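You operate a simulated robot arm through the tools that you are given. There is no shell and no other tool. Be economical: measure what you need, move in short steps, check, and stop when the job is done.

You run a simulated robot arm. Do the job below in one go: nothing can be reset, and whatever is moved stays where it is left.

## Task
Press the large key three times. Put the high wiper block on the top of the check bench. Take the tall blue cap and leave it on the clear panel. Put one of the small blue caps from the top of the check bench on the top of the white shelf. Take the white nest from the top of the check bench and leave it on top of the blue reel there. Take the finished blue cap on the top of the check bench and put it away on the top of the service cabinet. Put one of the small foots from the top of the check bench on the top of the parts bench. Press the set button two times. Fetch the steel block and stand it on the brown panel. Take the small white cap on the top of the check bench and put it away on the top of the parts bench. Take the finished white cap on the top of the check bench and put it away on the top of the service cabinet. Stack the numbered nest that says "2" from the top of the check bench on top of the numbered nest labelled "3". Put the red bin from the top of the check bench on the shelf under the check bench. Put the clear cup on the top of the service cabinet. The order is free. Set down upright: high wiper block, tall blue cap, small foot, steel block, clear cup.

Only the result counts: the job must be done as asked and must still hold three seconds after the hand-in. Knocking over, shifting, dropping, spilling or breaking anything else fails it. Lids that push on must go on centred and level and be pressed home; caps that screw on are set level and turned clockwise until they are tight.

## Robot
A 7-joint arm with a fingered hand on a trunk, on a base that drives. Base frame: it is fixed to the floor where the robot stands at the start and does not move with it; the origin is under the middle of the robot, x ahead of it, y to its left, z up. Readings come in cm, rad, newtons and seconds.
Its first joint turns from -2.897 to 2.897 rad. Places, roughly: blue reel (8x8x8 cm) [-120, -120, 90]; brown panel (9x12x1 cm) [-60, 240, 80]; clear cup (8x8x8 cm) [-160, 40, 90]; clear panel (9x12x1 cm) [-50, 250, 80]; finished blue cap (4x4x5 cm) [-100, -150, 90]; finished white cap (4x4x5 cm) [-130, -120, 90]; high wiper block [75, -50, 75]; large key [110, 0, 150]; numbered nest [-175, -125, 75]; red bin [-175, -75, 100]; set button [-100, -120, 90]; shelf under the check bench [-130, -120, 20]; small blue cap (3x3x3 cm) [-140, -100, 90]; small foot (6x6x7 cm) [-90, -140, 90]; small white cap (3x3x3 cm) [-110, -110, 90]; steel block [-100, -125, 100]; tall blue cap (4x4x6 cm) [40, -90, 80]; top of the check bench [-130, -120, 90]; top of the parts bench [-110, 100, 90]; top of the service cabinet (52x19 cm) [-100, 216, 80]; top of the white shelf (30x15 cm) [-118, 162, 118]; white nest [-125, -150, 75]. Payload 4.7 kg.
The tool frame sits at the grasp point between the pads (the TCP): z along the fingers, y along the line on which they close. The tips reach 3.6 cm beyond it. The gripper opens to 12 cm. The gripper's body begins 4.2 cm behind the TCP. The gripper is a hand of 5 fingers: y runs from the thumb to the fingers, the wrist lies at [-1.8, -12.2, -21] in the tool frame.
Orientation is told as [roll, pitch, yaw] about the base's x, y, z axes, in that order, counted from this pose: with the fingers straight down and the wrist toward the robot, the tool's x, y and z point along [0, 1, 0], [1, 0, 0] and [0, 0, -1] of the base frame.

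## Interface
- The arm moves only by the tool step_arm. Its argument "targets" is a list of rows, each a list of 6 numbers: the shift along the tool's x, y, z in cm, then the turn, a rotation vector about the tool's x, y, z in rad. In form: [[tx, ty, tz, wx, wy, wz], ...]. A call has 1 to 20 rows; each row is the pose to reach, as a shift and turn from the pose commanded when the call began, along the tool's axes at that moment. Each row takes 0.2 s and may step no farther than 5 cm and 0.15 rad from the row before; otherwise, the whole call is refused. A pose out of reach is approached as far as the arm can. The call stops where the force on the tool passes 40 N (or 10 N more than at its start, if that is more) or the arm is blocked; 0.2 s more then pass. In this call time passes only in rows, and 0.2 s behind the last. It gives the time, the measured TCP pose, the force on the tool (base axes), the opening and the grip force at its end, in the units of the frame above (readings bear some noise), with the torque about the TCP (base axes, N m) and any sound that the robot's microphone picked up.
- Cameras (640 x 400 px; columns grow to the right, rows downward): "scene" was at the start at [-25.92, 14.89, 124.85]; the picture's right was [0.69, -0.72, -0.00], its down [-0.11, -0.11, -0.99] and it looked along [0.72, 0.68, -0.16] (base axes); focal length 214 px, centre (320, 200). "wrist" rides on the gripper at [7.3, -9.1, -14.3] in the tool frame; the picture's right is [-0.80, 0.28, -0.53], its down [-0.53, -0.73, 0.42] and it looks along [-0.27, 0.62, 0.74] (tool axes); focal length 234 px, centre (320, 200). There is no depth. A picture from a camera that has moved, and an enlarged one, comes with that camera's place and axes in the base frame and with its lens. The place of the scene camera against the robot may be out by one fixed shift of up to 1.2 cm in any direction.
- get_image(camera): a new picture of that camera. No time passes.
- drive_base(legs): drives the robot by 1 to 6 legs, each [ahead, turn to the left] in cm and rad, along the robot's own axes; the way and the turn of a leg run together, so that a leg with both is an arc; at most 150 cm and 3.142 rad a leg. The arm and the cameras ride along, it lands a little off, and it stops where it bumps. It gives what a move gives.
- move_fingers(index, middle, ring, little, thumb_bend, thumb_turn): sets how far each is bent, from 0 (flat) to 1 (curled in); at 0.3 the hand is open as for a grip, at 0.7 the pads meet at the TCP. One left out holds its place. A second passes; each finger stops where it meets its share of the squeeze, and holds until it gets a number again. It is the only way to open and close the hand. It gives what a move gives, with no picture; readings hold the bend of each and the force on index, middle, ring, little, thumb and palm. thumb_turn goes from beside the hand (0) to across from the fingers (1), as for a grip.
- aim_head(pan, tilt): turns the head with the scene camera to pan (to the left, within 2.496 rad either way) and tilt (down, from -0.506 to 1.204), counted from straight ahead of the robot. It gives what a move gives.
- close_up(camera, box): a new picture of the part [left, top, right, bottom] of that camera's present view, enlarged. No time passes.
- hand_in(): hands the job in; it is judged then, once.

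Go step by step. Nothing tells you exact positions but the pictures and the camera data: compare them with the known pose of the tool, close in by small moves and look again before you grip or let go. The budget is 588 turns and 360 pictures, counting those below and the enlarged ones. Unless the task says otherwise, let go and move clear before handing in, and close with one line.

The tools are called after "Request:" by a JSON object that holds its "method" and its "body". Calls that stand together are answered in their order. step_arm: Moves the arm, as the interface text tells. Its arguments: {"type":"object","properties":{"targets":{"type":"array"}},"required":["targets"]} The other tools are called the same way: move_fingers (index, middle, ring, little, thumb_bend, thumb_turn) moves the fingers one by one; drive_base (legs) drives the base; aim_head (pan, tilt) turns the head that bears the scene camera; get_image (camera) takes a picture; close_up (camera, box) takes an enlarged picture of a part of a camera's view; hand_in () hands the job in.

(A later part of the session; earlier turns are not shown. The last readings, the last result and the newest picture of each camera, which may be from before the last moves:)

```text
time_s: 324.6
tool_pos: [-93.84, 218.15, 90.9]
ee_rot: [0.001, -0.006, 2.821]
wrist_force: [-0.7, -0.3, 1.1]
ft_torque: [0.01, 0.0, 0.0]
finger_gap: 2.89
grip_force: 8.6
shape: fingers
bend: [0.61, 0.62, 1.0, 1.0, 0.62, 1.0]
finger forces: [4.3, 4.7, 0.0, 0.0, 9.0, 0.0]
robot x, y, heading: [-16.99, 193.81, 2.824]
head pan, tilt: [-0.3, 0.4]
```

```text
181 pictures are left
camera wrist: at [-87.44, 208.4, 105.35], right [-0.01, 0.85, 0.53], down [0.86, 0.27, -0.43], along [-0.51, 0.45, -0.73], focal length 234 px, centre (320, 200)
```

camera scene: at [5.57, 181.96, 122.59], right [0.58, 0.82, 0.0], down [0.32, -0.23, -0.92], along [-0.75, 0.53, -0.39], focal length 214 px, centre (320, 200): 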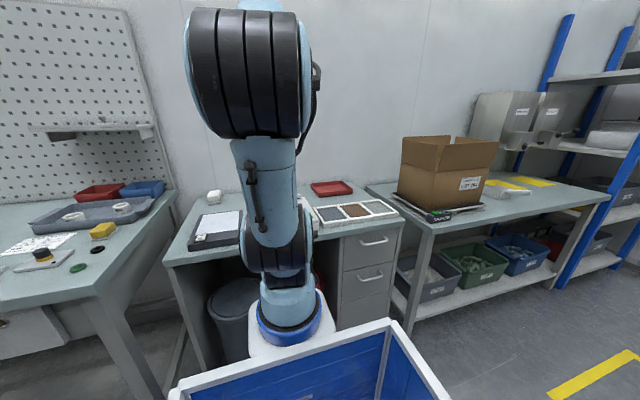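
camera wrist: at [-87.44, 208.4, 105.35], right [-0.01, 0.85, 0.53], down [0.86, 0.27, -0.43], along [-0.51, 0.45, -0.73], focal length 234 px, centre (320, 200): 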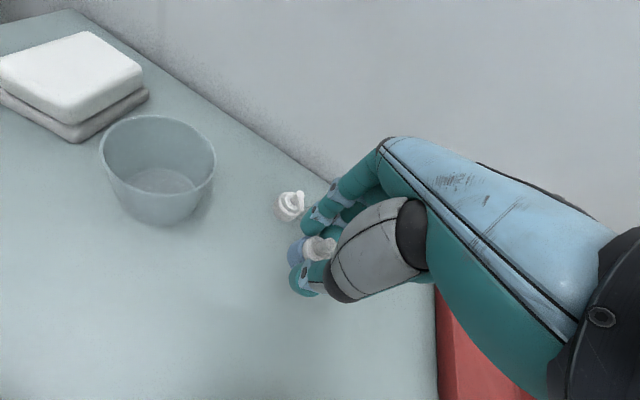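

Pump 1 is close behind the fingers, so I shift 2 cm nearer before lowering.

Request:
{"method": "step_arm", "body": {"targets": [[0, -2, 1, 0, 0, 0], [0, -2, 3, 0, 0, 0], [0, -2, 5, 0, 0, 0]]}}

Request:
{"method": "step_arm", "body": {"targets": [[0, 0, 0.4, 0, 0, 0], [0, 0, 0.7, 0, 0, 0]]}}

Request:
{"method": "step_arm", "body": {"targets": [[0, 0, 0.2, 0, 0, 0], [0, 0, 0.4, 0, 0, 0]]}}

```text
time_s: 325.4
tool_pos: [-92.08, 217.48, 86.03]
ee_rot: [0.0, -0.005, 2.821]
wrist_force: [-0.2, 0.5, 0.3]
ft_torque: [0.03, 0.04, 0.02]
finger_gap: 2.87
grip_force: 8.9
shape: fingers
bend: [0.61, 0.62, 1.0, 1.0, 0.62, 1.0]
finger forces: [4.4, 4.8, 0.1, 0.1, 9.0, 0.1]
robot x, y, heading: [-16.72, 194.09, 2.825]
head pan, tilt: [-0.3, 0.4]
```

```text
time_s: 326.0
tool_pos: [-92.18, 217.65, 85.29]
ee_rot: [0.001, -0.006, 2.819]
wrist_force: [0.9, 0.2, 0.2]
ft_torque: [-0.01, -0.03, 0.03]
finger_gap: 2.88
grip_force: 8.6
shape: fingers
bend: [0.61, 0.62, 1.0, 1.0, 0.62, 1.0]
finger forces: [4.5, 4.8, 0.1, 0.1, 9.0, 0.0]
robot x, y, heading: [-16.75, 193.96, 2.821]
head pan, tilt: [-0.3, 0.4]
```

```text
time_s: 326.6
tool_pos: [-92.12, 217.54, 84.95]
ee_rot: [0.002, -0.007, 2.821]
wrist_force: [1.1, -1.4, 5.0]
ft_torque: [-0.01, 0.03, 0.03]
finger_gap: 2.87
grip_force: 10.4
shape: fingers
bend: [0.61, 0.62, 1.0, 1.0, 0.62, 1.0]
finger forces: [4.4, 5.4, 0.1, 0.1, 10.5, 0.1]
robot x, y, heading: [-16.73, 194.16, 2.816]
head pan, tilt: [-0.3, 0.4]
```

Contact. I open and lift away.

Request:
{"method": "move_fingers", "body": {"index": 0.5, "middle": 0.5, "thumb_bend": 0.46}}

Request:
{"method": "step_arm", "body": {"targets": [[0, 0, -1.5, 0, 0, 0], [0, 0, -4, 0, 0, 0], [0, 0, -8, 0, 0, 0], [0, 0, -12, 0, 0, 0], [0, 0, -16.5, 0, 0, 0], [-2, -4, -18, 0, 0, 0], [-4, -8, -20, 0, 0, 0], [-6, -12, -22, 0, 0, 0], [-8, -16, -24, 0, 0, 0], [-10, -20, -26, 0, 0, 0], [-12, -22, -30, 0, 0, 0]]}}

Request:
{"method": "get_image", "body": {"camera": "wrist"}}

```text
time_s: 327.6
tool_pos: [-92.17, 217.62, 84.94]
ee_rot: [0.002, -0.006, 2.822]
wrist_force: [-0.1, 0.4, 0.2]
ft_torque: [-0.01, 0.04, -0.01]
finger_gap: 6.82
grip_force: 0.1
shape: fingers
bend: [0.5, 0.5, 1.0, 1.0, 0.46, 1.0]
finger forces: [0.0, 0.0, 0.1, 0.0, 0.0, 0.1]
robot x, y, heading: [-16.86, 194.22, 2.825]
head pan, tilt: [-0.3, 0.4]
```

```text
time_s: 330.0
tool_pos: [-67.33, 221.89, 114.78]
ee_rot: [0.003, -0.003, 2.823]
wrist_force: [-0.6, 0.6, -0.4]
ft_torque: [-0.04, -0.04, 0.01]
finger_gap: 6.85
grip_force: 0.1
shape: fingers
bend: [0.5, 0.5, 1.0, 1.0, 0.46, 1.0]
finger forces: [0.1, 0.1, 0.0, 0.1, 0.0, 0.0]
robot x, y, heading: [-16.92, 194.16, 2.821]
head pan, tilt: [-0.3, 0.4]
```

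```text
180 pictures are left
camera wrist: at [-60.9, 212.11, 129.04], right [-0.01, 0.85, 0.52], down [0.86, 0.27, -0.43], along [-0.51, 0.45, -0.74], focal length 234 px, centre (320, 200)
```

wrist: 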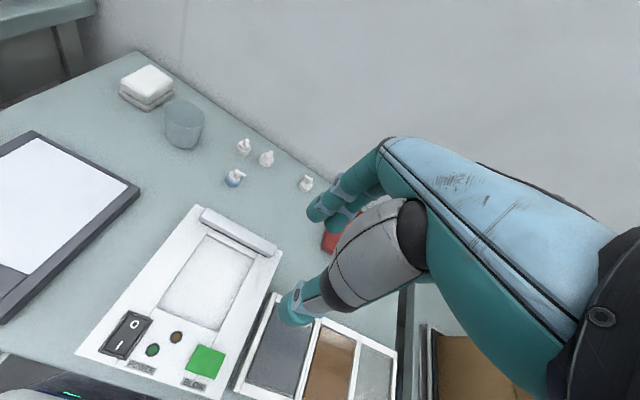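

The blue finished cap stands. Next: the finished white cap. Back to the check bench.

Request:
{"method": "drive_base", "body": {"legs": [[-24.5, 0], [0, 1.577], [130, 0], [127, 0]]}}

Request:
{"method": "get_image", "body": {"camera": "wrist"}}

```text
time_s: 347.8
tool_pos: [-102.44, -107.89, 114.75]
ee_rot: [0.003, -0.004, -1.892]
wrist_force: [0.1, -0.2, 0.5]
ft_torque: [0.0, 0.0, -0.06]
finger_gap: 6.86
grip_force: 0.1
shape: fingers
bend: [0.5, 0.5, 1.0, 1.0, 0.46, 1.0]
finger forces: [0.0, 0.0, 0.0, 0.0, 0.1, 0.0]
robot x, y, heading: [-75.09, -57.46, -1.891]
head pan, tilt: [-0.3, 0.4]
```

```text
179 pictures are left
camera wrist: at [-92.61, -101.44, 129.06], right [-0.85, -0.01, 0.53], down [-0.27, 0.86, -0.43], along [-0.45, -0.51, -0.73], focal length 234 px, centre (320, 200)
```

wrist: 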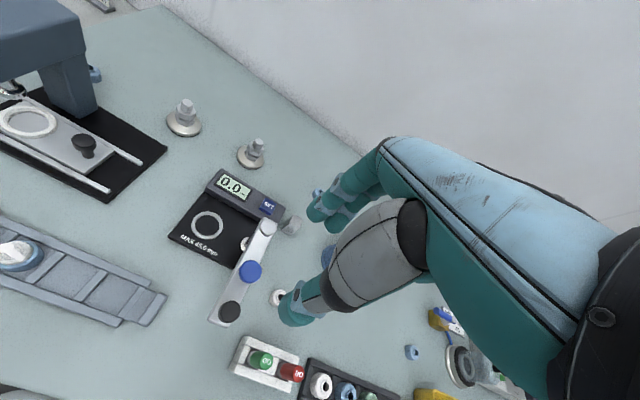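

I move above the finished white cap near (-134,-124).

Request:
{"method": "step_arm", "body": {"targets": [[-3.2, 3.2, 0, 0, 0, 0], [-6.4, 6.4, 0, 0, 0, 0], [-9.6, 9.6, 0, 0, 0, 0], [-12.8, 12.8, 0, 0, 0, 0], [-16, 16, 0, 0, 0, 0], [-19.2, 19.2, 0, 0, 0, 0], [-22.2, 22.5, 0, 0, 0, 0], [-25, 25.7, 0, 0, 0, 0], [-25, 25.7, 4, 0, 0, 0], [-25, 25.7, 8, 0, 0, 0], [-25, 25.7, 12, 0, 0, 0]]}}

Request:
{"method": "get_image", "body": {"camera": "wrist"}}

```text
time_s: 350.2
tool_pos: [-134.39, -124.34, 102.85]
ee_rot: [-0.001, -0.007, -1.893]
wrist_force: [-0.4, -0.1, 0.8]
ft_torque: [0.01, 0.03, 0.02]
finger_gap: 6.85
grip_force: 0.1
shape: fingers
bend: [0.5, 0.5, 1.0, 1.0, 0.46, 1.0]
finger forces: [0.0, 0.0, 0.1, 0.1, 0.1, 0.0]
robot x, y, heading: [-74.56, -57.15, -1.889]
head pan, tilt: [-0.3, 0.4]
```

```text
178 pictures are left
camera wrist: at [-124.47, -117.88, 117.18], right [-0.85, -0.01, 0.53], down [-0.27, 0.86, -0.43], along [-0.45, -0.51, -0.73], focal length 234 px, centre (320, 200)
```

wrist: 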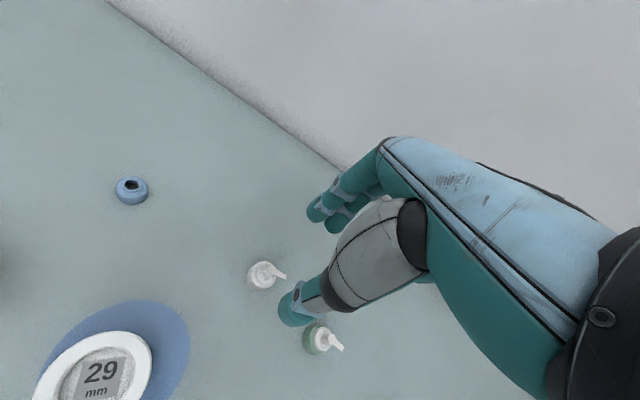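

Well aligned. I descend, grip and lift.

Request:
{"method": "step_arm", "body": {"targets": [[0, 0.2, 4, 0, 0, 0], [0, 0.2, 8, 0, 0, 0], [0, 0.2, 11.7, 0, 0, 0]]}}

Request:
{"method": "move_fingers", "body": {"index": 0.75, "middle": 0.75, "thumb_bend": 0.75}}

Request:
{"method": "step_arm", "body": {"targets": [[0, 0, -1, 0, 0, 0], [0, 0, -3, 0, 0, 0], [0, 0, -6, 0, 0, 0], [0, 0, -10, 0, 0, 0]]}}

Request:
{"method": "close_up", "body": {"camera": "wrist", "box": [200, 170, 440, 340]}}

```text
time_s: 351.0
tool_pos: [-134.24, -124.68, 91.35]
ee_rot: [0.002, -0.008, -1.893]
wrist_force: [0.5, 0.9, 0.4]
ft_torque: [0.0, 0.06, 0.0]
finger_gap: 6.86
grip_force: 0.0
shape: fingers
bend: [0.5, 0.5, 1.0, 1.0, 0.46, 1.0]
finger forces: [0.1, 0.0, 0.0, 0.0, 0.1, 0.0]
robot x, y, heading: [-74.48, -57.08, -1.895]
head pan, tilt: [-0.3, 0.4]
```

```text
time_s: 352.0
tool_pos: [-134.37, -124.66, 91.19]
ee_rot: [0.001, -0.005, -1.892]
wrist_force: [0.5, -1.0, 0.1]
ft_torque: [0.01, 0.0, -0.02]
finger_gap: 2.96
grip_force: 8.7
shape: fingers
bend: [0.63, 0.65, 1.0, 1.0, 0.6, 1.0]
finger forces: [4.5, 4.4, 0.1, 0.0, 9.7, 0.0]
robot x, y, heading: [-74.72, -57.56, -1.888]
head pan, tilt: [-0.3, 0.4]
```

```text
time_s: 353.0
tool_pos: [-134.43, -124.74, 100.88]
ee_rot: [0.003, -0.005, -1.892]
wrist_force: [-0.3, -0.2, -0.6]
ft_torque: [0.03, -0.06, 0.02]
finger_gap: 2.96
grip_force: 9.2
shape: fingers
bend: [0.63, 0.65, 1.0, 1.0, 0.6, 1.0]
finger forces: [4.5, 4.3, 0.0, 0.1, 9.6, 0.1]
robot x, y, heading: [-74.57, -57.49, -1.891]
head pan, tilt: [-0.3, 0.4]
```

```text
2.35 times, centred on (320, 255) of wrist
camera zoom: at [-124.61, -118.25, 115.33], right [-0.85, -0.01, 0.52], down [-0.27, 0.86, -0.43], along [-0.45, -0.51, -0.74], focal length 551 px, centre (320, 71)
```

zoom: 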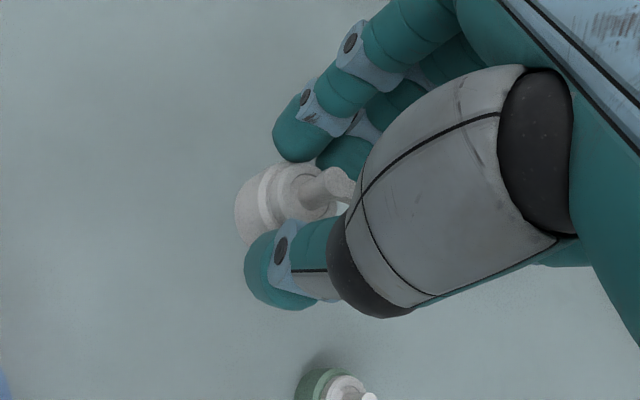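

Good grip. I lift, retract and drive back to the cabinet.

Request:
{"method": "step_arm", "body": {"targets": [[0, 0, -4.5, 0, 0, 0], [0, 0, -9, 0, 0, 0], [0, 0, -13.5, 0, 0, 0], [2, -4, -15, 0, 0, 0], [4, -8, -15, 0, 0, 0], [6, -12, -15, 0, 0, 0], [8, -16, -15, 0, 0, 0], [9, -20, -15, 0, 0, 0], [10, -24, -15, 0, 0, 0], [10, -27, -15, 0, 0, 0]]}}

Request:
{"method": "drive_base", "body": {"legs": [[-130, 0], [-127, 0], [0, -1.569], [23, 0]]}}

Request:
{"method": "get_image", "body": {"camera": "wrist"}}

```text
time_s: 355.2
tool_pos: [-116.33, -102.09, 115.86]
ee_rot: [0.001, -0.005, -1.891]
wrist_force: [-0.2, -0.3, -0.5]
ft_torque: [0.01, -0.03, 0.03]
finger_gap: 2.94
grip_force: 8.7
shape: fingers
bend: [0.63, 0.65, 1.0, 1.0, 0.6, 1.0]
finger forces: [4.2, 4.2, 0.0, 0.1, 9.3, 0.0]
robot x, y, heading: [-74.56, -57.21, -1.891]
head pan, tilt: [-0.3, 0.4]
```

```text
time_s: 372.7
tool_pos: [-64.04, 232.72, 115.98]
ee_rot: [0.002, -0.007, 2.842]
wrist_force: [0.2, 0.7, 0.7]
ft_torque: [0.01, -0.03, 0.03]
finger_gap: 2.15
grip_force: 6.5
shape: fingers
bend: [0.65, 0.66, 1.0, 1.0, 0.63, 1.0]
finger forces: [3.7, 2.2, 0.0, 0.1, 6.4, 0.0]
robot x, y, heading: [-18.54, 192.23, 2.846]
head pan, tilt: [-0.3, 0.4]
```

```text
176 pictures are left
camera wrist: at [-57.41, 223.08, 130.3], right [-0.03, 0.85, 0.53], down [0.85, 0.29, -0.43], along [-0.52, 0.44, -0.73], focal length 234 px, centre (320, 200)
```

wrist: 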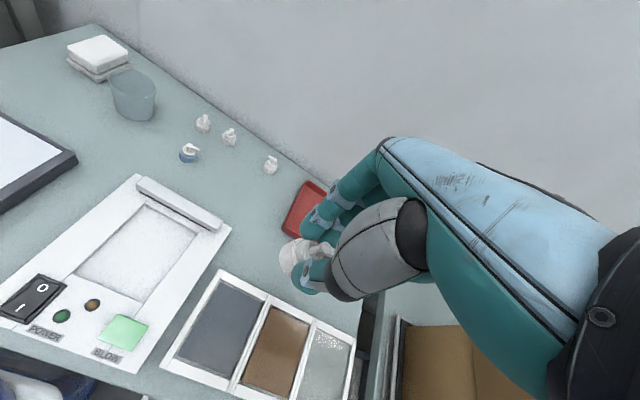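

The grip gap shrank during the drive; I check how the cap sits in the hand.

Request:
{"method": "close_up", "body": {"camera": "wrist", "box": [240, 200, 360, 310]}}

Request:
{"method": "get_image", "body": {"camera": "scene"}}

```text
3.64 times, centred on (300, 255) of wrist
camera zoom: at [-57.41, 223.08, 130.3], right [-0.03, 0.85, 0.53], down [0.85, 0.29, -0.43], along [-0.52, 0.44, -0.73], focal length 852 px, centre (393, 0)
```

zoom: 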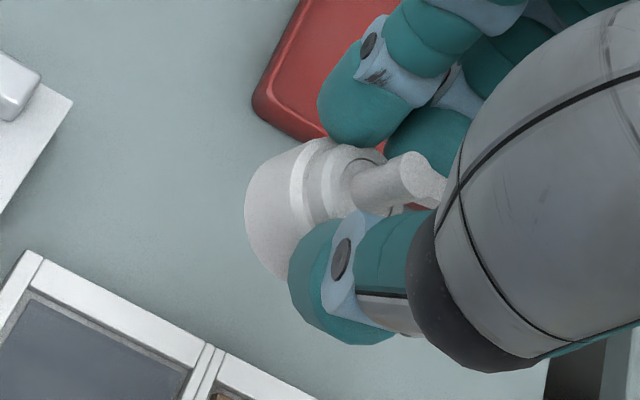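

```text
174 pictures are left
camera scene: at [3.39, 180.45, 122.59], right [0.56, 0.83, 0.0], down [0.32, -0.22, -0.92], along [-0.76, 0.52, -0.39], focal length 214 px, centre (320, 200)
```

scene: 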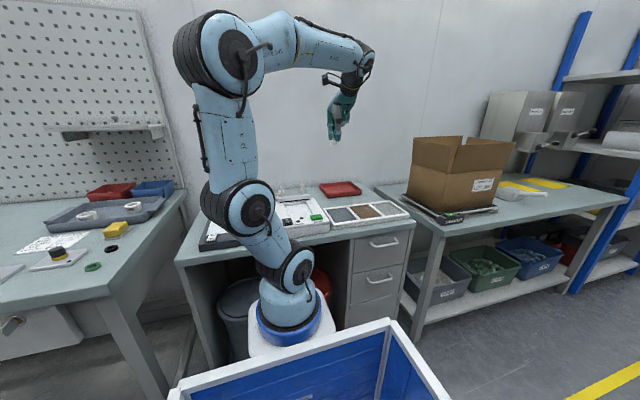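

The cap slid a little down to its neck. I re-squeeze and then carefully carry it to the spot (-91.5,228).

Request:
{"method": "move_fingers", "body": {"index": 0.85, "middle": 0.85, "thumb_bend": 0.85}}

Request:
{"method": "close_up", "body": {"camera": "scene", "box": [310, 80, 370, 150]}}

```text
time_s: 373.7
tool_pos: [-64.17, 232.69, 115.91]
ee_rot: [0.002, -0.006, 2.842]
wrist_force: [-1.0, 0.0, -0.2]
ft_torque: [-0.01, -0.04, 0.02]
finger_gap: 2.06
grip_force: 10.6
shape: fingers
bend: [0.64, 0.67, 1.0, 1.0, 0.65, 1.0]
finger forces: [5.6, 5.8, 0.1, 0.0, 10.5, 0.0]
robot x, y, heading: [-18.08, 191.91, 2.847]
head pan, tilt: [-0.3, 0.4]
```

```text
5.71 times, centred on (340, 115) of scene
camera zoom: at [3.39, 180.44, 122.59], right [0.56, 0.83, 0.0], down [0.32, -0.22, -0.92], along [-0.76, 0.52, -0.39], focal length 1226 px, centre (206, 686)
```

zoom: 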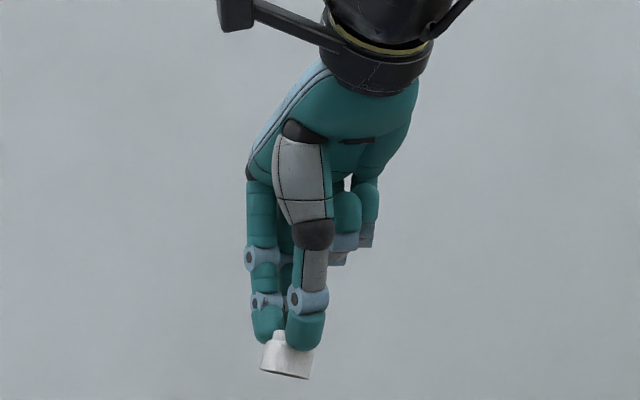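

It hangs by the neck, about 7 cm below the TCP. I move smoothly in smaller steps to above the spot.

Request:
{"method": "step_arm", "body": {"targets": [[1, 2, 1, 0, 0, 0], [2, 4, 2, 0, 0, 0], [3, 6, 3, 0, 0, 0], [4, 8, 4, 0, 0, 0], [5, 10, 5, 0, 0, 0], [6, 12, 6, 0, 0, 0], [7, 14, 7, 0, 0, 0], [8, 16, 8.5, 0, 0, 0], [9, 18, 10, 0, 0, 0], [10, 20, 12, 0, 0, 0], [11, 22, 14, 0, 0, 0], [11.8, 24.1, 16, 0, 0, 0], [11.8, 24.1, 18.5, 0, 0, 0], [11.8, 24.1, 21, 0, 0, 0], [11.8, 24.1, 23.5, 0, 0, 0]]}}

Request:
{"method": "close_up", "body": {"camera": "wrist", "box": [160, 150, 400, 310]}}

Request:
{"method": "close_up", "body": {"camera": "scene", "box": [220, 130, 340, 210]}}

```text
time_s: 376.9
tool_pos: [-90.8, 228.5, 92.67]
ee_rot: [0.002, -0.005, 2.843]
wrist_force: [-0.1, -0.4, 0.7]
ft_torque: [0.01, 0.01, -0.01]
finger_gap: 2.08
grip_force: 11.0
shape: fingers
bend: [0.64, 0.67, 1.0, 1.0, 0.65, 1.0]
finger forces: [5.7, 5.9, 0.1, 0.0, 10.4, 0.0]
robot x, y, heading: [-18.65, 191.86, 2.848]
head pan, tilt: [-0.3, 0.4]
```

```text
2.50 times, centred on (280, 230) of wrist
camera zoom: at [-84.0, 218.86, 106.99], right [-0.03, 0.85, 0.53], down [0.85, 0.29, -0.43], along [-0.52, 0.44, -0.73], focal length 585 px, centre (420, 125)
```

zoom: 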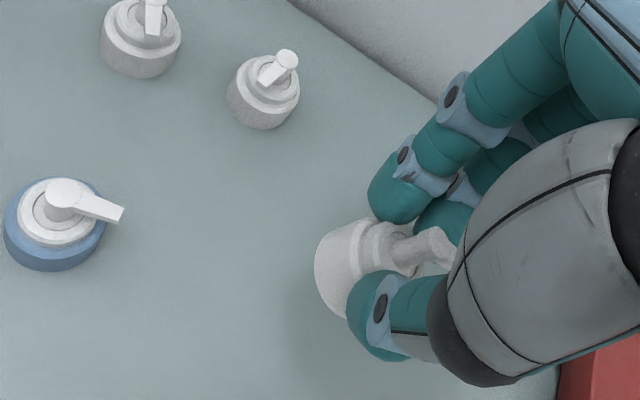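

```text
5.00 times, centred on (280, 170) of scene
camera zoom: at [3.4, 180.44, 122.58], right [0.56, 0.83, 0.0], down [0.32, -0.22, -0.92], along [-0.76, 0.52, -0.39], focal length 1072 px, centre (520, 350)
```

zoom: 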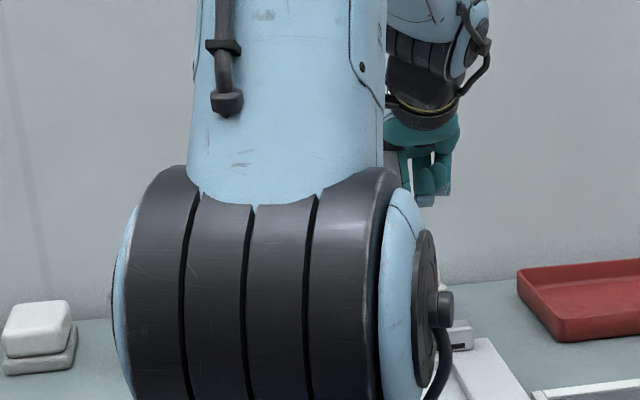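

Free space below. I lower to contact.

Request:
{"method": "step_arm", "body": {"targets": [[0, 0, 1.5, 0, 0, 0], [0, 0, 3, 0, 0, 0], [0, 0, 4.5, 0, 0, 0]]}}

Request:
{"method": "step_arm", "body": {"targets": [[0, 0, 0.4, 0, 0, 0], [0, 0, 0.8, 0, 0, 0]]}}

Request:
{"method": "step_arm", "body": {"targets": [[0, 0, 0.3, 0, 0, 0], [0, 0, 0.6, 0, 0, 0]]}}

```text
time_s: 377.7
tool_pos: [-90.86, 228.51, 88.2]
ee_rot: [0.002, -0.007, 2.844]
wrist_force: [1.1, 0.2, 1.2]
ft_torque: [0.0, 0.02, 0.0]
finger_gap: 2.05
grip_force: 10.4
shape: fingers
bend: [0.64, 0.67, 1.0, 1.0, 0.65, 1.0]
finger forces: [5.7, 5.9, 0.1, 0.1, 10.4, 0.0]
robot x, y, heading: [-18.65, 192.05, 2.846]
head pan, tilt: [-0.3, 0.4]
```

```text
time_s: 378.3
tool_pos: [-90.8, 228.5, 87.29]
ee_rot: [0.003, -0.003, 2.844]
wrist_force: [-0.1, 0.0, 0.4]
ft_torque: [0.0, -0.02, -0.02]
finger_gap: 2.09
grip_force: 10.7
shape: fingers
bend: [0.64, 0.67, 1.0, 1.0, 0.65, 1.0]
finger forces: [5.6, 6.0, 0.0, 0.0, 10.4, 0.0]
robot x, y, heading: [-18.31, 192.25, 2.843]
head pan, tilt: [-0.3, 0.4]
```

```text
time_s: 378.9
tool_pos: [-90.8, 228.46, 86.73]
ee_rot: [0.002, -0.006, 2.843]
wrist_force: [0.4, -0.1, 0.4]
ft_torque: [0.03, -0.03, -0.01]
finger_gap: 2.08
grip_force: 10.9
shape: fingers
bend: [0.64, 0.67, 1.0, 1.0, 0.65, 1.0]
finger forces: [5.5, 5.8, 0.0, 0.0, 10.4, 0.1]
robot x, y, heading: [-18.37, 191.76, 2.847]
head pan, tilt: [-0.3, 0.4]
```

Request:
{"method": "step_arm", "body": {"targets": [[0, 0, 0.25, 0, 0, 0], [0, 0, 0.5, 0, 0, 0]]}}

Request:
{"method": "step_arm", "body": {"targets": [[0, 0, 0.25, 0, 0, 0], [0, 0, 0.5, 0, 0, 0]]}}

Request:
{"method": "close_up", "body": {"camera": "wrist", "box": [200, 170, 440, 340]}}

```text
time_s: 379.5
tool_pos: [-90.81, 228.54, 86.23]
ee_rot: [0.002, -0.005, 2.842]
wrist_force: [-0.2, 0.9, -0.8]
ft_torque: [-0.01, -0.04, 0.0]
finger_gap: 2.06
grip_force: 11.5
shape: fingers
bend: [0.64, 0.67, 1.0, 1.0, 0.65, 1.0]
finger forces: [5.6, 5.9, 0.1, 0.0, 10.4, 0.0]
robot x, y, heading: [-18.61, 191.99, 2.846]
head pan, tilt: [-0.3, 0.4]
```

```text
time_s: 380.1
tool_pos: [-90.85, 228.49, 85.98]
ee_rot: [-0.001, -0.01, 2.844]
wrist_force: [1.0, -2.8, 13.0]
ft_torque: [-0.11, -0.02, 0.03]
finger_gap: 2.08
grip_force: 15.2
shape: fingers
bend: [0.64, 0.67, 1.0, 1.0, 0.65, 1.0]
finger forces: [6.3, 8.0, 0.1, 0.1, 16.8, 0.1]
robot x, y, heading: [-18.51, 192.02, 2.842]
head pan, tilt: [-0.3, 0.4]
```

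```text
2.35 times, centred on (320, 255) of wrist
camera zoom: at [-84.08, 218.83, 100.2], right [-0.03, 0.85, 0.53], down [0.85, 0.29, -0.43], along [-0.52, 0.44, -0.73], focal length 551 px, centre (320, 71)
```

zoom: 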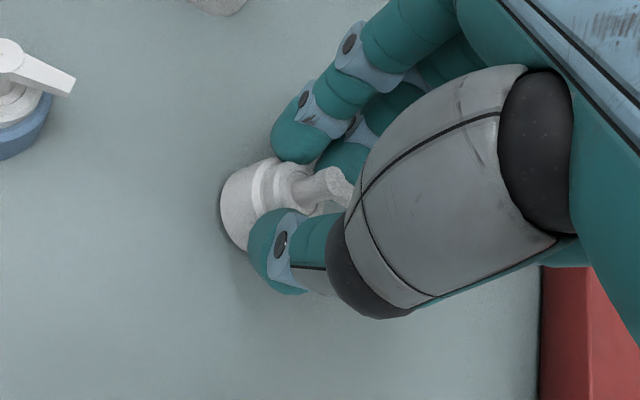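

Contact. I ease off 0.2 cm, open and rise.

Request:
{"method": "step_arm", "body": {"targets": [[0, 0, -0.2, 0, 0, 0]]}}

Request:
{"method": "move_fingers", "body": {"index": 0.48, "middle": 0.48, "thumb_bend": 0.46}}

Request:
{"method": "step_arm", "body": {"targets": [[0, 0, -1.5, 0, 0, 0], [0, 0, -4, 0, 0, 0], [0, 0, -8, 0, 0, 0], [0, 0, -12, 0, 0, 0], [0, 0, -16.5, 0, 0, 0]]}}

Request:
{"method": "get_image", "body": {"camera": "wrist"}}

```text
time_s: 380.5
tool_pos: [-90.78, 228.42, 85.92]
ee_rot: [0.001, -0.006, 2.845]
wrist_force: [-0.7, -1.3, 9.7]
ft_torque: [0.02, 0.11, -0.01]
finger_gap: 2.09
grip_force: 14.6
shape: fingers
bend: [0.64, 0.67, 1.0, 1.0, 0.65, 1.0]
finger forces: [6.7, 8.6, 0.0, 0.0, 13.0, 0.1]
robot x, y, heading: [-18.75, 192.01, 2.845]
head pan, tilt: [-0.3, 0.4]
```

```text
time_s: 381.5
tool_pos: [-90.8, 228.6, 85.79]
ee_rot: [0.002, -0.006, 2.842]
wrist_force: [0.5, -0.2, -0.7]
ft_torque: [0.0, 0.03, 0.02]
finger_gap: 7.13
grip_force: 0.1
shape: fingers
bend: [0.48, 0.48, 1.0, 1.0, 0.46, 1.0]
finger forces: [0.0, 0.1, 0.1, 0.1, 0.1, 0.0]
robot x, y, heading: [-17.93, 192.1, 2.85]
head pan, tilt: [-0.3, 0.4]
```

```text
time_s: 382.7
tool_pos: [-90.69, 228.58, 102.39]
ee_rot: [0.003, -0.005, 2.843]
wrist_force: [-0.3, 0.6, 0.0]
ft_torque: [-0.04, -0.03, 0.02]
finger_gap: 7.14
grip_force: 0.0
shape: fingers
bend: [0.48, 0.48, 1.0, 1.0, 0.46, 1.0]
finger forces: [0.0, 0.1, 0.0, 0.0, 0.0, 0.1]
robot x, y, heading: [-18.47, 192.19, 2.845]
head pan, tilt: [-0.3, 0.4]
```

```text
169 pictures are left
camera wrist: at [-84.04, 218.95, 116.65], right [-0.03, 0.85, 0.52], down [0.85, 0.29, -0.43], along [-0.52, 0.44, -0.74], focal length 234 px, centre (320, 200)
```

wrist: 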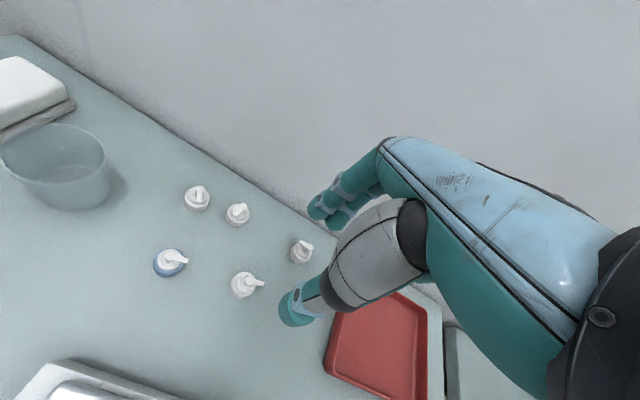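

The white finished cap stands. Back to the check bench for the steel block.

Request:
{"method": "step_arm", "body": {"targets": [[-2, -4, -2, 0, 0, 0], [-4, -8, -4, 0, 0, 0], [-5, -12, -6, 0, 0, 0], [-6, -16, -8, 0, 0, 0], [-7, -20, -10, 0, 0, 0], [-8, -24, -12, 0, 0, 0]]}}

Request:
{"method": "drive_base", "body": {"legs": [[-22, 0], [0, 1.558], [130, 0], [124.5, 0]]}}

Request:
{"method": "get_image", "body": {"camera": "wrist"}}

```text
time_s: 384.1
tool_pos: [-65.25, 229.22, 114.21]
ee_rot: [0.003, -0.004, 2.844]
wrist_force: [-0.7, -0.7, -0.7]
ft_torque: [-0.03, -0.01, 0.04]
finger_gap: 7.13
grip_force: 0.1
shape: fingers
bend: [0.48, 0.48, 1.0, 1.0, 0.46, 1.0]
finger forces: [0.1, 0.1, 0.0, 0.0, 0.1, 0.0]
robot x, y, heading: [-18.53, 192.22, 2.842]
head pan, tilt: [-0.3, 0.4]
```

```text
time_s: 401.6
tool_pos: [-109.75, -104.44, 114.22]
ee_rot: [0.001, -0.007, -1.87]
wrist_force: [-0.4, -0.5, -0.3]
ft_torque: [0.04, -0.01, -0.01]
finger_gap: 7.17
grip_force: 0.0
shape: fingers
bend: [0.48, 0.48, 1.0, 1.0, 0.46, 1.0]
finger forces: [0.0, 0.0, 0.0, 0.0, 0.0, 0.1]
robot x, y, heading: [-72.34, -57.51, -1.87]
head pan, tilt: [-0.3, 0.4]
```

```text
168 pictures are left
camera wrist: at [-100.08, -97.65, 128.55], right [-0.85, -0.03, 0.53], down [-0.29, 0.85, -0.43], along [-0.44, -0.52, -0.73], focal length 234 px, centre (320, 200)
```

wrist: 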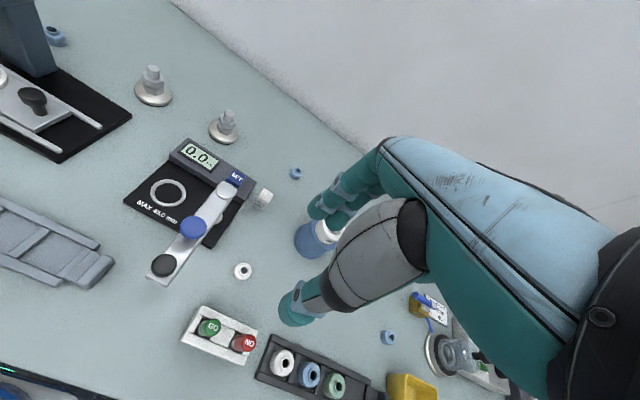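

The steel block stands beside the gauge at (-110.4,-121.2). I move above it.

Request:
{"method": "step_arm", "body": {"targets": [[1.1, 4, 0, 0, 0, 0], [2.2, 8, 0, 0, 0, 0], [3.3, 12, 0, 0, 0, 0], [4.3, 16.2, 1, 0, 0, 0], [4.3, 16.2, 5, 0, 0, 0], [4.3, 16.2, 9, 0, 0, 0], [4.3, 16.2, 13, 0, 0, 0]]}}

Request:
{"method": "get_image", "body": {"camera": "wrist"}}

```text
time_s: 403.2
tool_pos: [-110.24, -121.28, 101.33]
ee_rot: [0.002, -0.006, -1.872]
wrist_force: [0.3, 0.5, 0.6]
ft_torque: [-0.05, 0.05, -0.01]
finger_gap: 7.16
grip_force: 0.0
shape: fingers
bend: [0.48, 0.48, 1.0, 1.0, 0.46, 1.0]
finger forces: [0.1, 0.0, 0.0, 0.1, 0.0, 0.1]
robot x, y, heading: [-72.46, -57.46, -1.869]
head pan, tilt: [-0.3, 0.4]
```

```text
167 pictures are left
camera wrist: at [-100.68, -114.54, 115.63], right [-0.85, -0.03, 0.53], down [-0.29, 0.85, -0.43], along [-0.44, -0.52, -0.73], focal length 234 px, centre (320, 200)
```

wrist: 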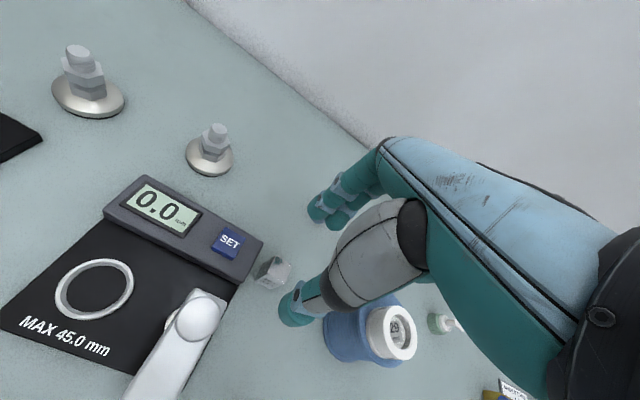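

Request:
{"method": "close_up", "body": {"camera": "wrist", "box": [220, 220, 340, 320]}}

```text
4.00 times, centred on (280, 270) of wrist
camera zoom: at [-100.68, -114.54, 115.63], right [-0.85, -0.03, 0.53], down [-0.29, 0.85, -0.43], along [-0.44, -0.52, -0.73], focal length 937 px, centre (480, -80)
```

zoom: 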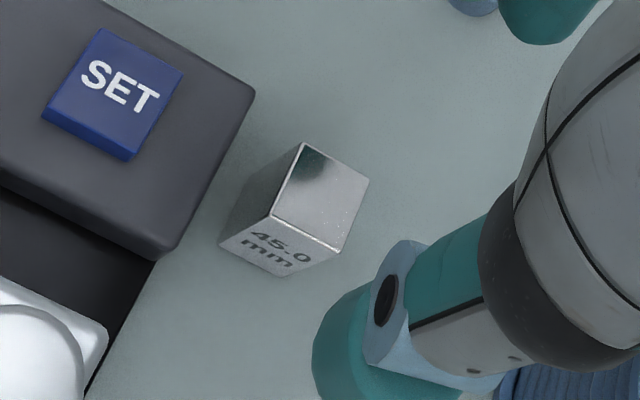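

Block top centre is 0.4 cm right of the axis. I adjust, descend and grip.

Request:
{"method": "step_arm", "body": {"targets": [[-0.4, 0.1, 3.5, 0, 0, 0], [-0.4, 0.1, 7, 0, 0, 0], [-0.4, 0.1, 9.4, 0, 0, 0]]}}

Request:
{"method": "move_fingers", "body": {"index": 0.85, "middle": 0.85, "thumb_bend": 0.85}}

Request:
{"method": "step_arm", "body": {"targets": [[0, 0, -1, 0, 0, 0], [0, 0, -3, 0, 0, 0], [0, 0, -6, 0, 0, 0], [0, 0, -10, 0, 0, 0], [0, 0, -14, 0, 0, 0]]}}

Request:
{"method": "close_up", "body": {"camera": "wrist", "box": [200, 170, 440, 340]}}

```text
time_s: 404.0
tool_pos: [-110.76, -121.1, 91.98]
ee_rot: [0.003, -0.005, -1.869]
wrist_force: [0.5, 0.1, -1.0]
ft_torque: [0.01, -0.01, 0.01]
finger_gap: 7.16
grip_force: 0.0
shape: fingers
bend: [0.48, 0.48, 1.0, 1.0, 0.46, 1.0]
finger forces: [0.1, 0.0, 0.0, 0.1, 0.0, 0.0]
robot x, y, heading: [-72.43, -57.59, -1.87]
head pan, tilt: [-0.3, 0.4]
```

```text
time_s: 405.0
tool_pos: [-110.82, -121.19, 91.92]
ee_rot: [0.002, -0.004, -1.872]
wrist_force: [0.1, -0.6, -0.2]
ft_torque: [0.03, -0.01, 0.02]
finger_gap: 2.24
grip_force: 19.3
shape: fingers
bend: [0.61, 0.64, 1.0, 1.0, 0.64, 1.0]
finger forces: [10.6, 8.3, 0.0, 0.0, 20.1, 0.0]
robot x, y, heading: [-73.02, -57.69, -1.863]
head pan, tilt: [-0.3, 0.4]
```

```text
time_s: 406.2
tool_pos: [-110.91, -121.22, 105.95]
ee_rot: [0.002, -0.004, -1.87]
wrist_force: [-0.2, -0.4, -2.1]
ft_torque: [0.03, -0.03, 0.02]
finger_gap: 2.21
grip_force: 19.6
shape: fingers
bend: [0.61, 0.64, 1.0, 1.0, 0.64, 1.0]
finger forces: [10.4, 8.4, 0.1, 0.0, 19.9, 0.0]
robot x, y, heading: [-72.48, -57.41, -1.872]
head pan, tilt: [-0.3, 0.4]
```

```text
2.35 times, centred on (320, 255) of wrist
camera zoom: at [-101.24, -114.59, 120.3], right [-0.85, -0.03, 0.53], down [-0.29, 0.86, -0.43], along [-0.44, -0.52, -0.74], focal length 551 px, centre (320, 71)
```

zoom: 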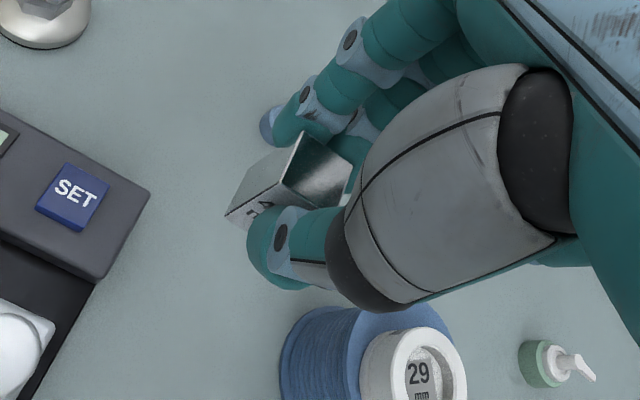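

Firm grip. I lift, retract and drive to the panels.

Request:
{"method": "step_arm", "body": {"targets": [[0, 0, -4.5, 0, 0, 0], [0, -4, -6, 0, 0, 0], [0, -8, -7, 0, 0, 0], [0, -12, -8, 0, 0, 0], [0, -16, -9, 0, 0, 0]]}}

Request:
{"method": "drive_base", "body": {"legs": [[-130, 0], [-127, 0], [0, -1.59], [20, 0]]}}

Request:
{"method": "get_image", "body": {"camera": "wrist"}}

```text
time_s: 407.4
tool_pos: [-106.25, -105.85, 114.84]
ee_rot: [0.002, -0.004, -1.872]
wrist_force: [0.6, 0.5, -2.7]
ft_torque: [0.03, -0.01, 0.05]
finger_gap: 2.21
grip_force: 18.9
shape: fingers
bend: [0.61, 0.64, 1.0, 1.0, 0.65, 1.0]
finger forces: [10.3, 8.3, 0.1, 0.1, 19.7, 0.0]
robot x, y, heading: [-72.61, -57.8, -1.868]
head pan, tilt: [-0.3, 0.4]
```

```text
time_s: 425.1
tool_pos: [-64.15, 229.13, 114.89]
ee_rot: [0.001, -0.005, 2.826]
wrist_force: [-0.9, -0.7, -2.8]
ft_torque: [0.0, 0.0, 0.01]
finger_gap: 2.16
grip_force: 18.9
shape: fingers
bend: [0.61, 0.64, 1.0, 1.0, 0.65, 1.0]
finger forces: [10.1, 8.0, 0.0, 0.0, 18.9, 0.1]
robot x, y, heading: [-16.67, 194.79, 2.827]
head pan, tilt: [-0.3, 0.4]
```

```text
164 pictures are left
camera wrist: at [-57.64, 219.4, 129.22], right [-0.01, 0.85, 0.53], down [0.86, 0.28, -0.43], along [-0.51, 0.45, -0.73], focal length 234 px, centre (320, 200)
```

wrist: 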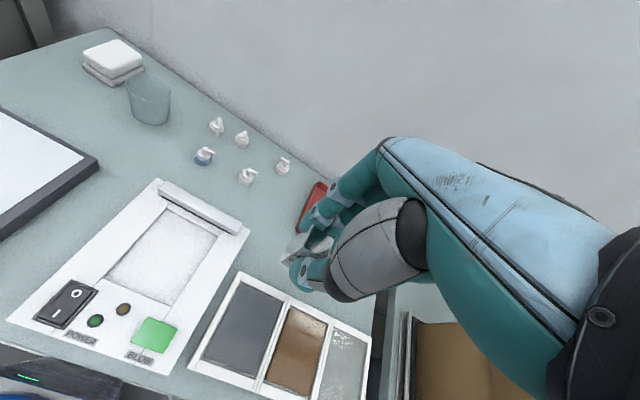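

The brown panel's centre is at (-56,244). I bring the block above it and lower partway.

Request:
{"method": "step_arm", "body": {"targets": [[-4, -0.9, 1, 0, 0, 0], [-8, -1.8, 2, 0, 0, 0], [-12, -2.7, 4, 0, 0, 0], [-16.2, -3.6, 6, 0, 0, 0], [-16.2, -3.6, 10.5, 0, 0, 0], [-16.2, -3.6, 15, 0, 0, 0], [-16.2, -3.6, 19, 0, 0, 0]]}}

Request:
{"method": "get_image", "body": {"camera": "wrist"}}

Request:
{"method": "aim_head", "body": {"pan": -0.6, "tilt": 0.5}}

Request:
{"method": "close_up", "body": {"camera": "scene", "box": [240, 120, 400, 230]}}

```text
time_s: 426.6
tool_pos: [-55.64, 243.42, 95.81]
ee_rot: [0.001, -0.006, 2.826]
wrist_force: [0.6, 0.1, -1.3]
ft_torque: [0.02, 0.01, -0.03]
finger_gap: 2.13
grip_force: 18.6
shape: fingers
bend: [0.61, 0.64, 1.0, 1.0, 0.65, 1.0]
finger forces: [10.1, 7.8, 0.0, 0.1, 18.8, 0.0]
robot x, y, heading: [-16.35, 194.4, 2.829]
head pan, tilt: [-0.3, 0.4]
```

```text
163 pictures are left
camera wrist: at [-49.16, 233.67, 110.16], right [-0.01, 0.85, 0.53], down [0.86, 0.28, -0.43], along [-0.51, 0.45, -0.73], focal length 234 px, centre (320, 200)
```

wrist: 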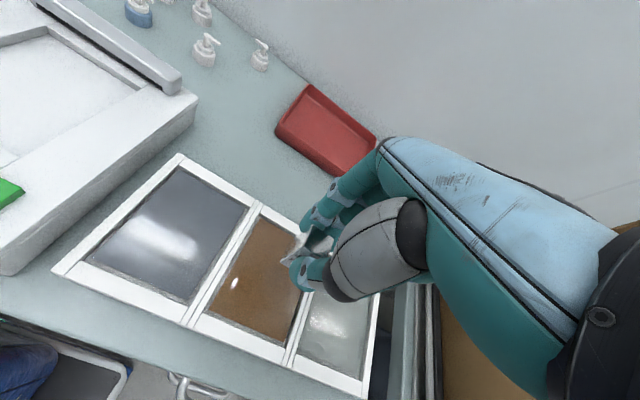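

```text
time_s: 427.4
tool_pos: [-55.69, 243.47, 95.93]
ee_rot: [0.0, -0.006, 2.827]
wrist_force: [0.1, -0.3, -1.6]
ft_torque: [0.03, 0.01, -0.03]
finger_gap: 2.12
grip_force: 18.2
shape: fingers
bend: [0.61, 0.64, 1.0, 1.0, 0.65, 1.0]
finger forces: [10.1, 7.8, 0.1, 0.0, 18.7, 0.1]
robot x, y, heading: [-16.16, 194.96, 2.829]
head pan, tilt: [-0.6, 0.499]
```

```text
3.64 times, centred on (320, 175) of scene
camera zoom: at [7.33, 184.64, 121.67], right [0.79, 0.61, 0.0], down [0.29, -0.38, -0.88], along [-0.54, 0.7, -0.48], focal length 780 px, centre (320, 291)
```

zoom: 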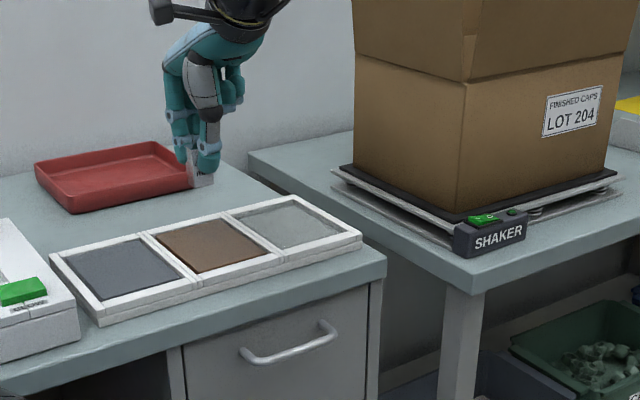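

The block is ~1.5 cm left of the panel centre. I shift right and lower.

Request:
{"method": "step_arm", "body": {"targets": [[-1.5, 0.3, 2, 0, 0, 0], [-1.5, 0.3, 4, 0, 0, 0], [-1.5, 0.3, 5.5, 0, 0, 0]]}}

Request:
{"method": "close_up", "body": {"camera": "scene", "box": [250, 150, 350, 220]}}

Request:
{"method": "close_up", "body": {"camera": "wrist", "box": [160, 170, 400, 340]}}

```text
time_s: 428.2
tool_pos: [-55.52, 244.98, 90.33]
ee_rot: [0.002, -0.005, 2.824]
wrist_force: [0.0, 0.3, -1.6]
ft_torque: [-0.01, -0.01, -0.01]
finger_gap: 2.15
grip_force: 17.7
shape: fingers
bend: [0.61, 0.64, 1.0, 1.0, 0.65, 1.0]
finger forces: [10.1, 7.8, 0.1, 0.1, 18.7, 0.0]
robot x, y, heading: [-16.34, 195.21, 2.828]
head pan, tilt: [-0.6, 0.499]
```

```text
5.71 times, centred on (300, 185) of scene
camera zoom: at [7.34, 184.64, 121.67], right [0.79, 0.61, 0.0], down [0.29, -0.38, -0.88], along [-0.54, 0.7, -0.48], focal length 1226 px, centre (434, 286)
```

zoom: 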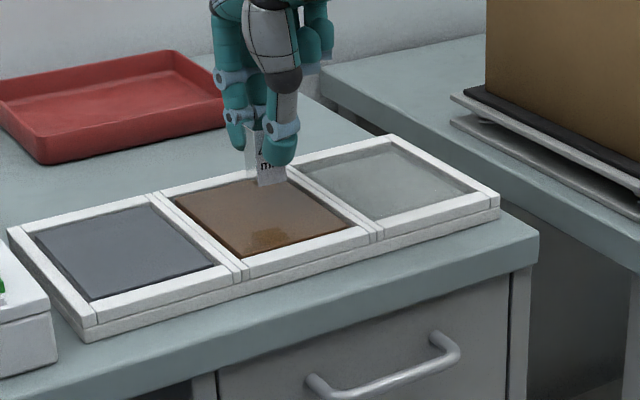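

```text
2.35 times, centred on (280, 255) of wrist
camera zoom: at [-49.09, 235.26, 104.65], right [-0.01, 0.85, 0.53], down [0.86, 0.28, -0.43], along [-0.51, 0.45, -0.73], focal length 551 px, centre (414, 71)
```

zoom: 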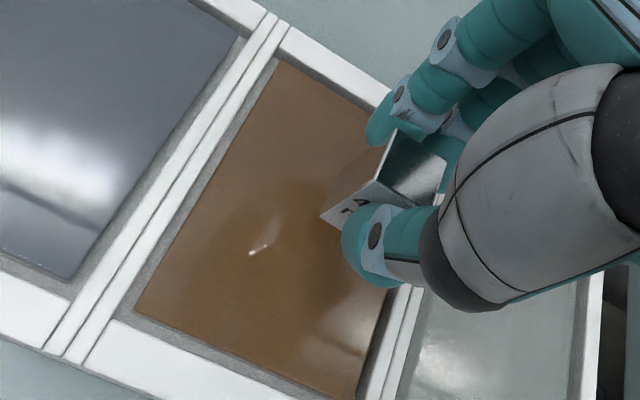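

The block will land well inside the brown panel. I lower to contact.

Request:
{"method": "step_arm", "body": {"targets": [[0.4, 0, 0.8, 0, 0, 0], [0.4, 0, 1.6, 0, 0, 0]]}}

Request:
{"method": "step_arm", "body": {"targets": [[0, 0, 0.3, 0, 0, 0], [0, 0, 0.6, 0, 0, 0]]}}

Request:
{"method": "step_arm", "body": {"targets": [[0, 0, 0.3, 0, 0, 0], [0, 0, 0.5, 0, 0, 0]]}}

```text
time_s: 428.9
tool_pos: [-55.78, 244.58, 88.75]
ee_rot: [0.0, -0.005, 2.826]
wrist_force: [0.2, 1.0, -1.4]
ft_torque: [0.05, -0.01, 0.0]
finger_gap: 2.18
grip_force: 18.4
shape: fingers
bend: [0.61, 0.64, 1.0, 1.0, 0.66, 1.0]
finger forces: [10.1, 7.9, 0.0, 0.0, 18.7, 0.0]
robot x, y, heading: [-16.2, 195.01, 2.824]
head pan, tilt: [-0.6, 0.499]
```

```text
time_s: 429.4
tool_pos: [-55.81, 244.6, 88.04]
ee_rot: [0.001, -0.006, 2.828]
wrist_force: [-0.3, 0.0, -1.7]
ft_torque: [0.03, 0.01, 0.02]
finger_gap: 2.13
grip_force: 17.9
shape: fingers
bend: [0.61, 0.64, 1.0, 1.0, 0.66, 1.0]
finger forces: [10.1, 7.8, 0.0, 0.0, 18.7, 0.1]
robot x, y, heading: [-16.17, 195.05, 2.824]
head pan, tilt: [-0.6, 0.499]
```

```text
time_s: 430.1
tool_pos: [-55.8, 244.45, 87.83]
ee_rot: [0.002, -0.007, 2.823]
wrist_force: [2.3, -2.2, 15.5]
ft_torque: [-0.12, 0.02, 0.02]
finger_gap: 2.12
grip_force: 20.1
shape: fingers
bend: [0.61, 0.64, 1.0, 1.0, 0.65, 1.0]
finger forces: [10.2, 7.6, 0.0, 0.1, 23.2, 0.0]
robot x, y, heading: [-16.09, 194.71, 2.828]
head pan, tilt: [-0.6, 0.499]
```

Contact with the panel (z≈82). I ease off, open and rise.

Request:
{"method": "step_arm", "body": {"targets": [[0, 0, -0.2, 0, 0, 0]]}}

Request:
{"method": "move_fingers", "body": {"index": 0.48, "middle": 0.48, "thumb_bend": 0.48}}

Request:
{"method": "step_arm", "body": {"targets": [[0, 0, -1.5, 0, 0, 0], [0, 0, -4, 0, 0, 0], [0, 0, -8, 0, 0, 0], [0, 0, -12, 0, 0, 0], [0, 0, -16.5, 0, 0, 0], [0, 0, -21, 0, 0, 0], [0, 0, -25, 0, 0, 0]]}}

Request:
{"method": "close_up", "body": {"camera": "scene", "box": [250, 150, 350, 220]}}

```text
time_s: 430.4
tool_pos: [-55.74, 244.52, 87.84]
ee_rot: [0.002, -0.006, 2.825]
wrist_force: [0.3, -0.7, 9.9]
ft_torque: [0.01, 0.03, -0.02]
finger_gap: 2.12
grip_force: 20.4
shape: fingers
bend: [0.61, 0.64, 1.0, 1.0, 0.65, 1.0]
finger forces: [10.5, 8.5, 0.0, 0.0, 21.8, 0.0]
robot x, y, heading: [-16.59, 194.6, 2.827]
head pan, tilt: [-0.6, 0.499]
```

```text
time_s: 431.4
tool_pos: [-55.7, 244.53, 87.92]
ee_rot: [0.001, -0.004, 2.826]
wrist_force: [-0.3, 0.6, 0.0]
ft_torque: [-0.02, 0.02, -0.03]
finger_gap: 6.83
grip_force: 0.0
shape: fingers
bend: [0.48, 0.48, 1.0, 1.0, 0.48, 1.0]
finger forces: [0.0, 0.0, 0.0, 0.1, 0.1, 0.0]
robot x, y, heading: [-16.54, 194.61, 2.827]
head pan, tilt: [-0.6, 0.499]
```

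```text
time_s: 433.1
tool_pos: [-55.74, 244.5, 112.87]
ee_rot: [0.001, -0.006, 2.827]
wrist_force: [0.6, 0.4, -0.3]
ft_torque: [-0.05, 0.0, 0.02]
finger_gap: 6.84
grip_force: 0.1
shape: fingers
bend: [0.48, 0.48, 1.0, 1.0, 0.48, 1.0]
finger forces: [0.0, 0.0, 0.0, 0.1, 0.0, 0.1]
robot x, y, heading: [-16.39, 194.44, 2.825]
head pan, tilt: [-0.6, 0.499]
```

```text
5.71 times, centred on (300, 185) of scene
camera zoom: at [7.34, 184.66, 121.67], right [0.79, 0.61, 0.0], down [0.29, -0.38, -0.88], along [-0.54, 0.7, -0.48], focal length 1226 px, centre (434, 286)
```

zoom: 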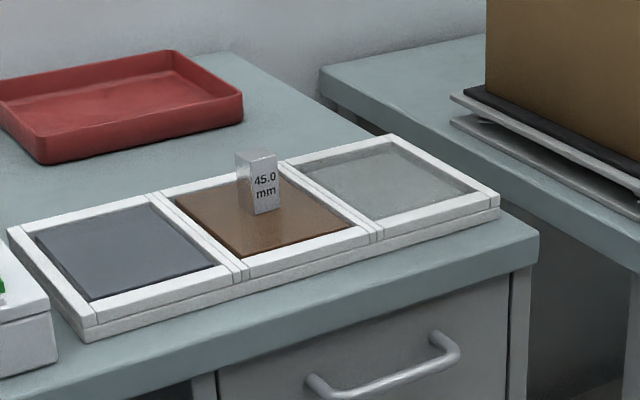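

The steel block stands on the brown panel. Next: the tall blue cap in the yellow REJECT box at the machine table; I drive to about (-26,-56), heading -0.42.

Request:
{"method": "drive_base", "body": {"legs": [[-24, 0], [0, 1.69], [120, 0], [121.6, 0], [0, 1.347], [15, 0]]}}

Request:
{"method": "get_image", "body": {"camera": "wrist"}}

```text
time_s: 454.7
tool_pos: [5.87, -109.71, 112.87]
ee_rot: [0.002, -0.005, -0.418]
wrist_force: [-0.3, 0.3, -0.1]
ft_torque: [0.01, 0.03, 0.02]
finger_gap: 6.88
grip_force: 0.1
shape: fingers
bend: [0.48, 0.48, 1.0, 1.0, 0.48, 1.0]
finger forces: [0.0, 0.1, 0.0, 0.0, 0.0, 0.0]
robot x, y, heading: [-28.02, -56.03, -0.425]
head pan, tilt: [-0.6, 0.499]
```

```text
158 pictures are left
camera wrist: at [0.45, -99.19, 127.17], right [-0.07, -0.85, 0.53], down [-0.88, -0.19, -0.43], along [0.46, -0.5, -0.73], focal length 234 px, centre (320, 200)
```

wrist: 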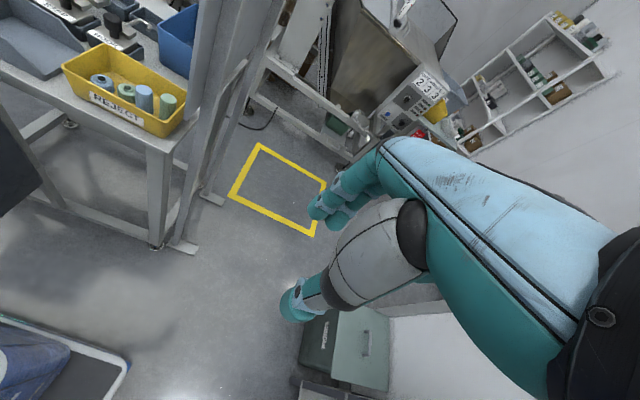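

The yellow box is to the left. I slide the hand left and look closer.

Request:
{"method": "step_arm", "body": {"targets": [[4, 1, 0, 0, 0, 0], [8, 2, 0, 0, 0, 0], [12, 3, 0, 0, 0, 0], [16, 4, 0, 0, 0, 0], [20, 5, 0, 0, 0, 0], [24, 6, 0, 0, 0, 0], [28, 7, 0, 0, 0, 0]]}}

Request:
{"method": "get_image", "body": {"camera": "wrist"}}

```text
time_s: 456.3
tool_pos: [23.63, -86.67, 112.84]
ee_rot: [0.001, -0.005, -0.419]
wrist_force: [-0.4, 0.9, -0.2]
ft_torque: [0.0, -0.02, 0.0]
finger_gap: 6.83
grip_force: 0.2
shape: fingers
bend: [0.48, 0.48, 1.0, 1.0, 0.48, 1.0]
finger forces: [0.1, 0.0, 0.0, 0.1, 0.0, 0.0]
robot x, y, heading: [-27.76, -55.83, -0.421]
head pan, tilt: [-0.6, 0.499]
```

```text
157 pictures are left
camera wrist: at [18.18, -76.31, 127.17], right [-0.07, -0.85, 0.53], down [-0.88, -0.19, -0.43], along [0.46, -0.5, -0.73], focal length 234 px, centre (320, 200)
```

wrist: 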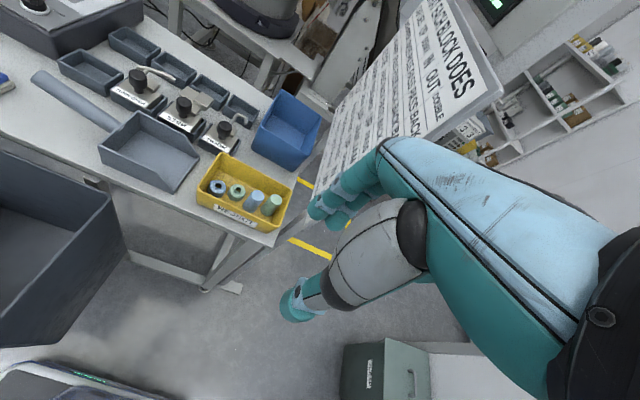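

Request:
{"method": "close_up", "body": {"camera": "wrist", "box": [180, 140, 310, 230]}}

```text
4.44 times, centred on (245, 185) of wrist
camera zoom: at [18.18, -76.31, 127.17], right [-0.07, -0.85, 0.53], down [-0.88, -0.19, -0.43], along [0.46, -0.5, -0.73], focal length 1041 px, centre (653, 267)
```

zoom: 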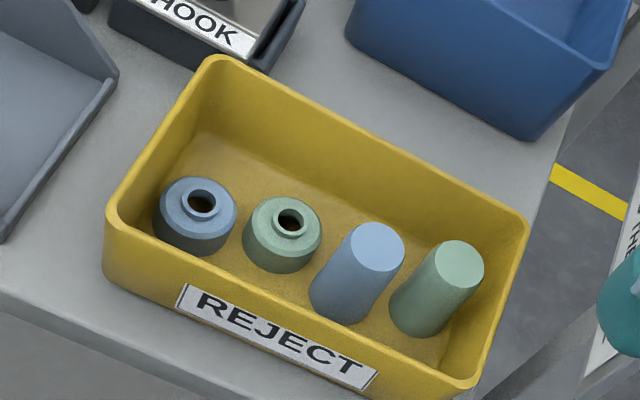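

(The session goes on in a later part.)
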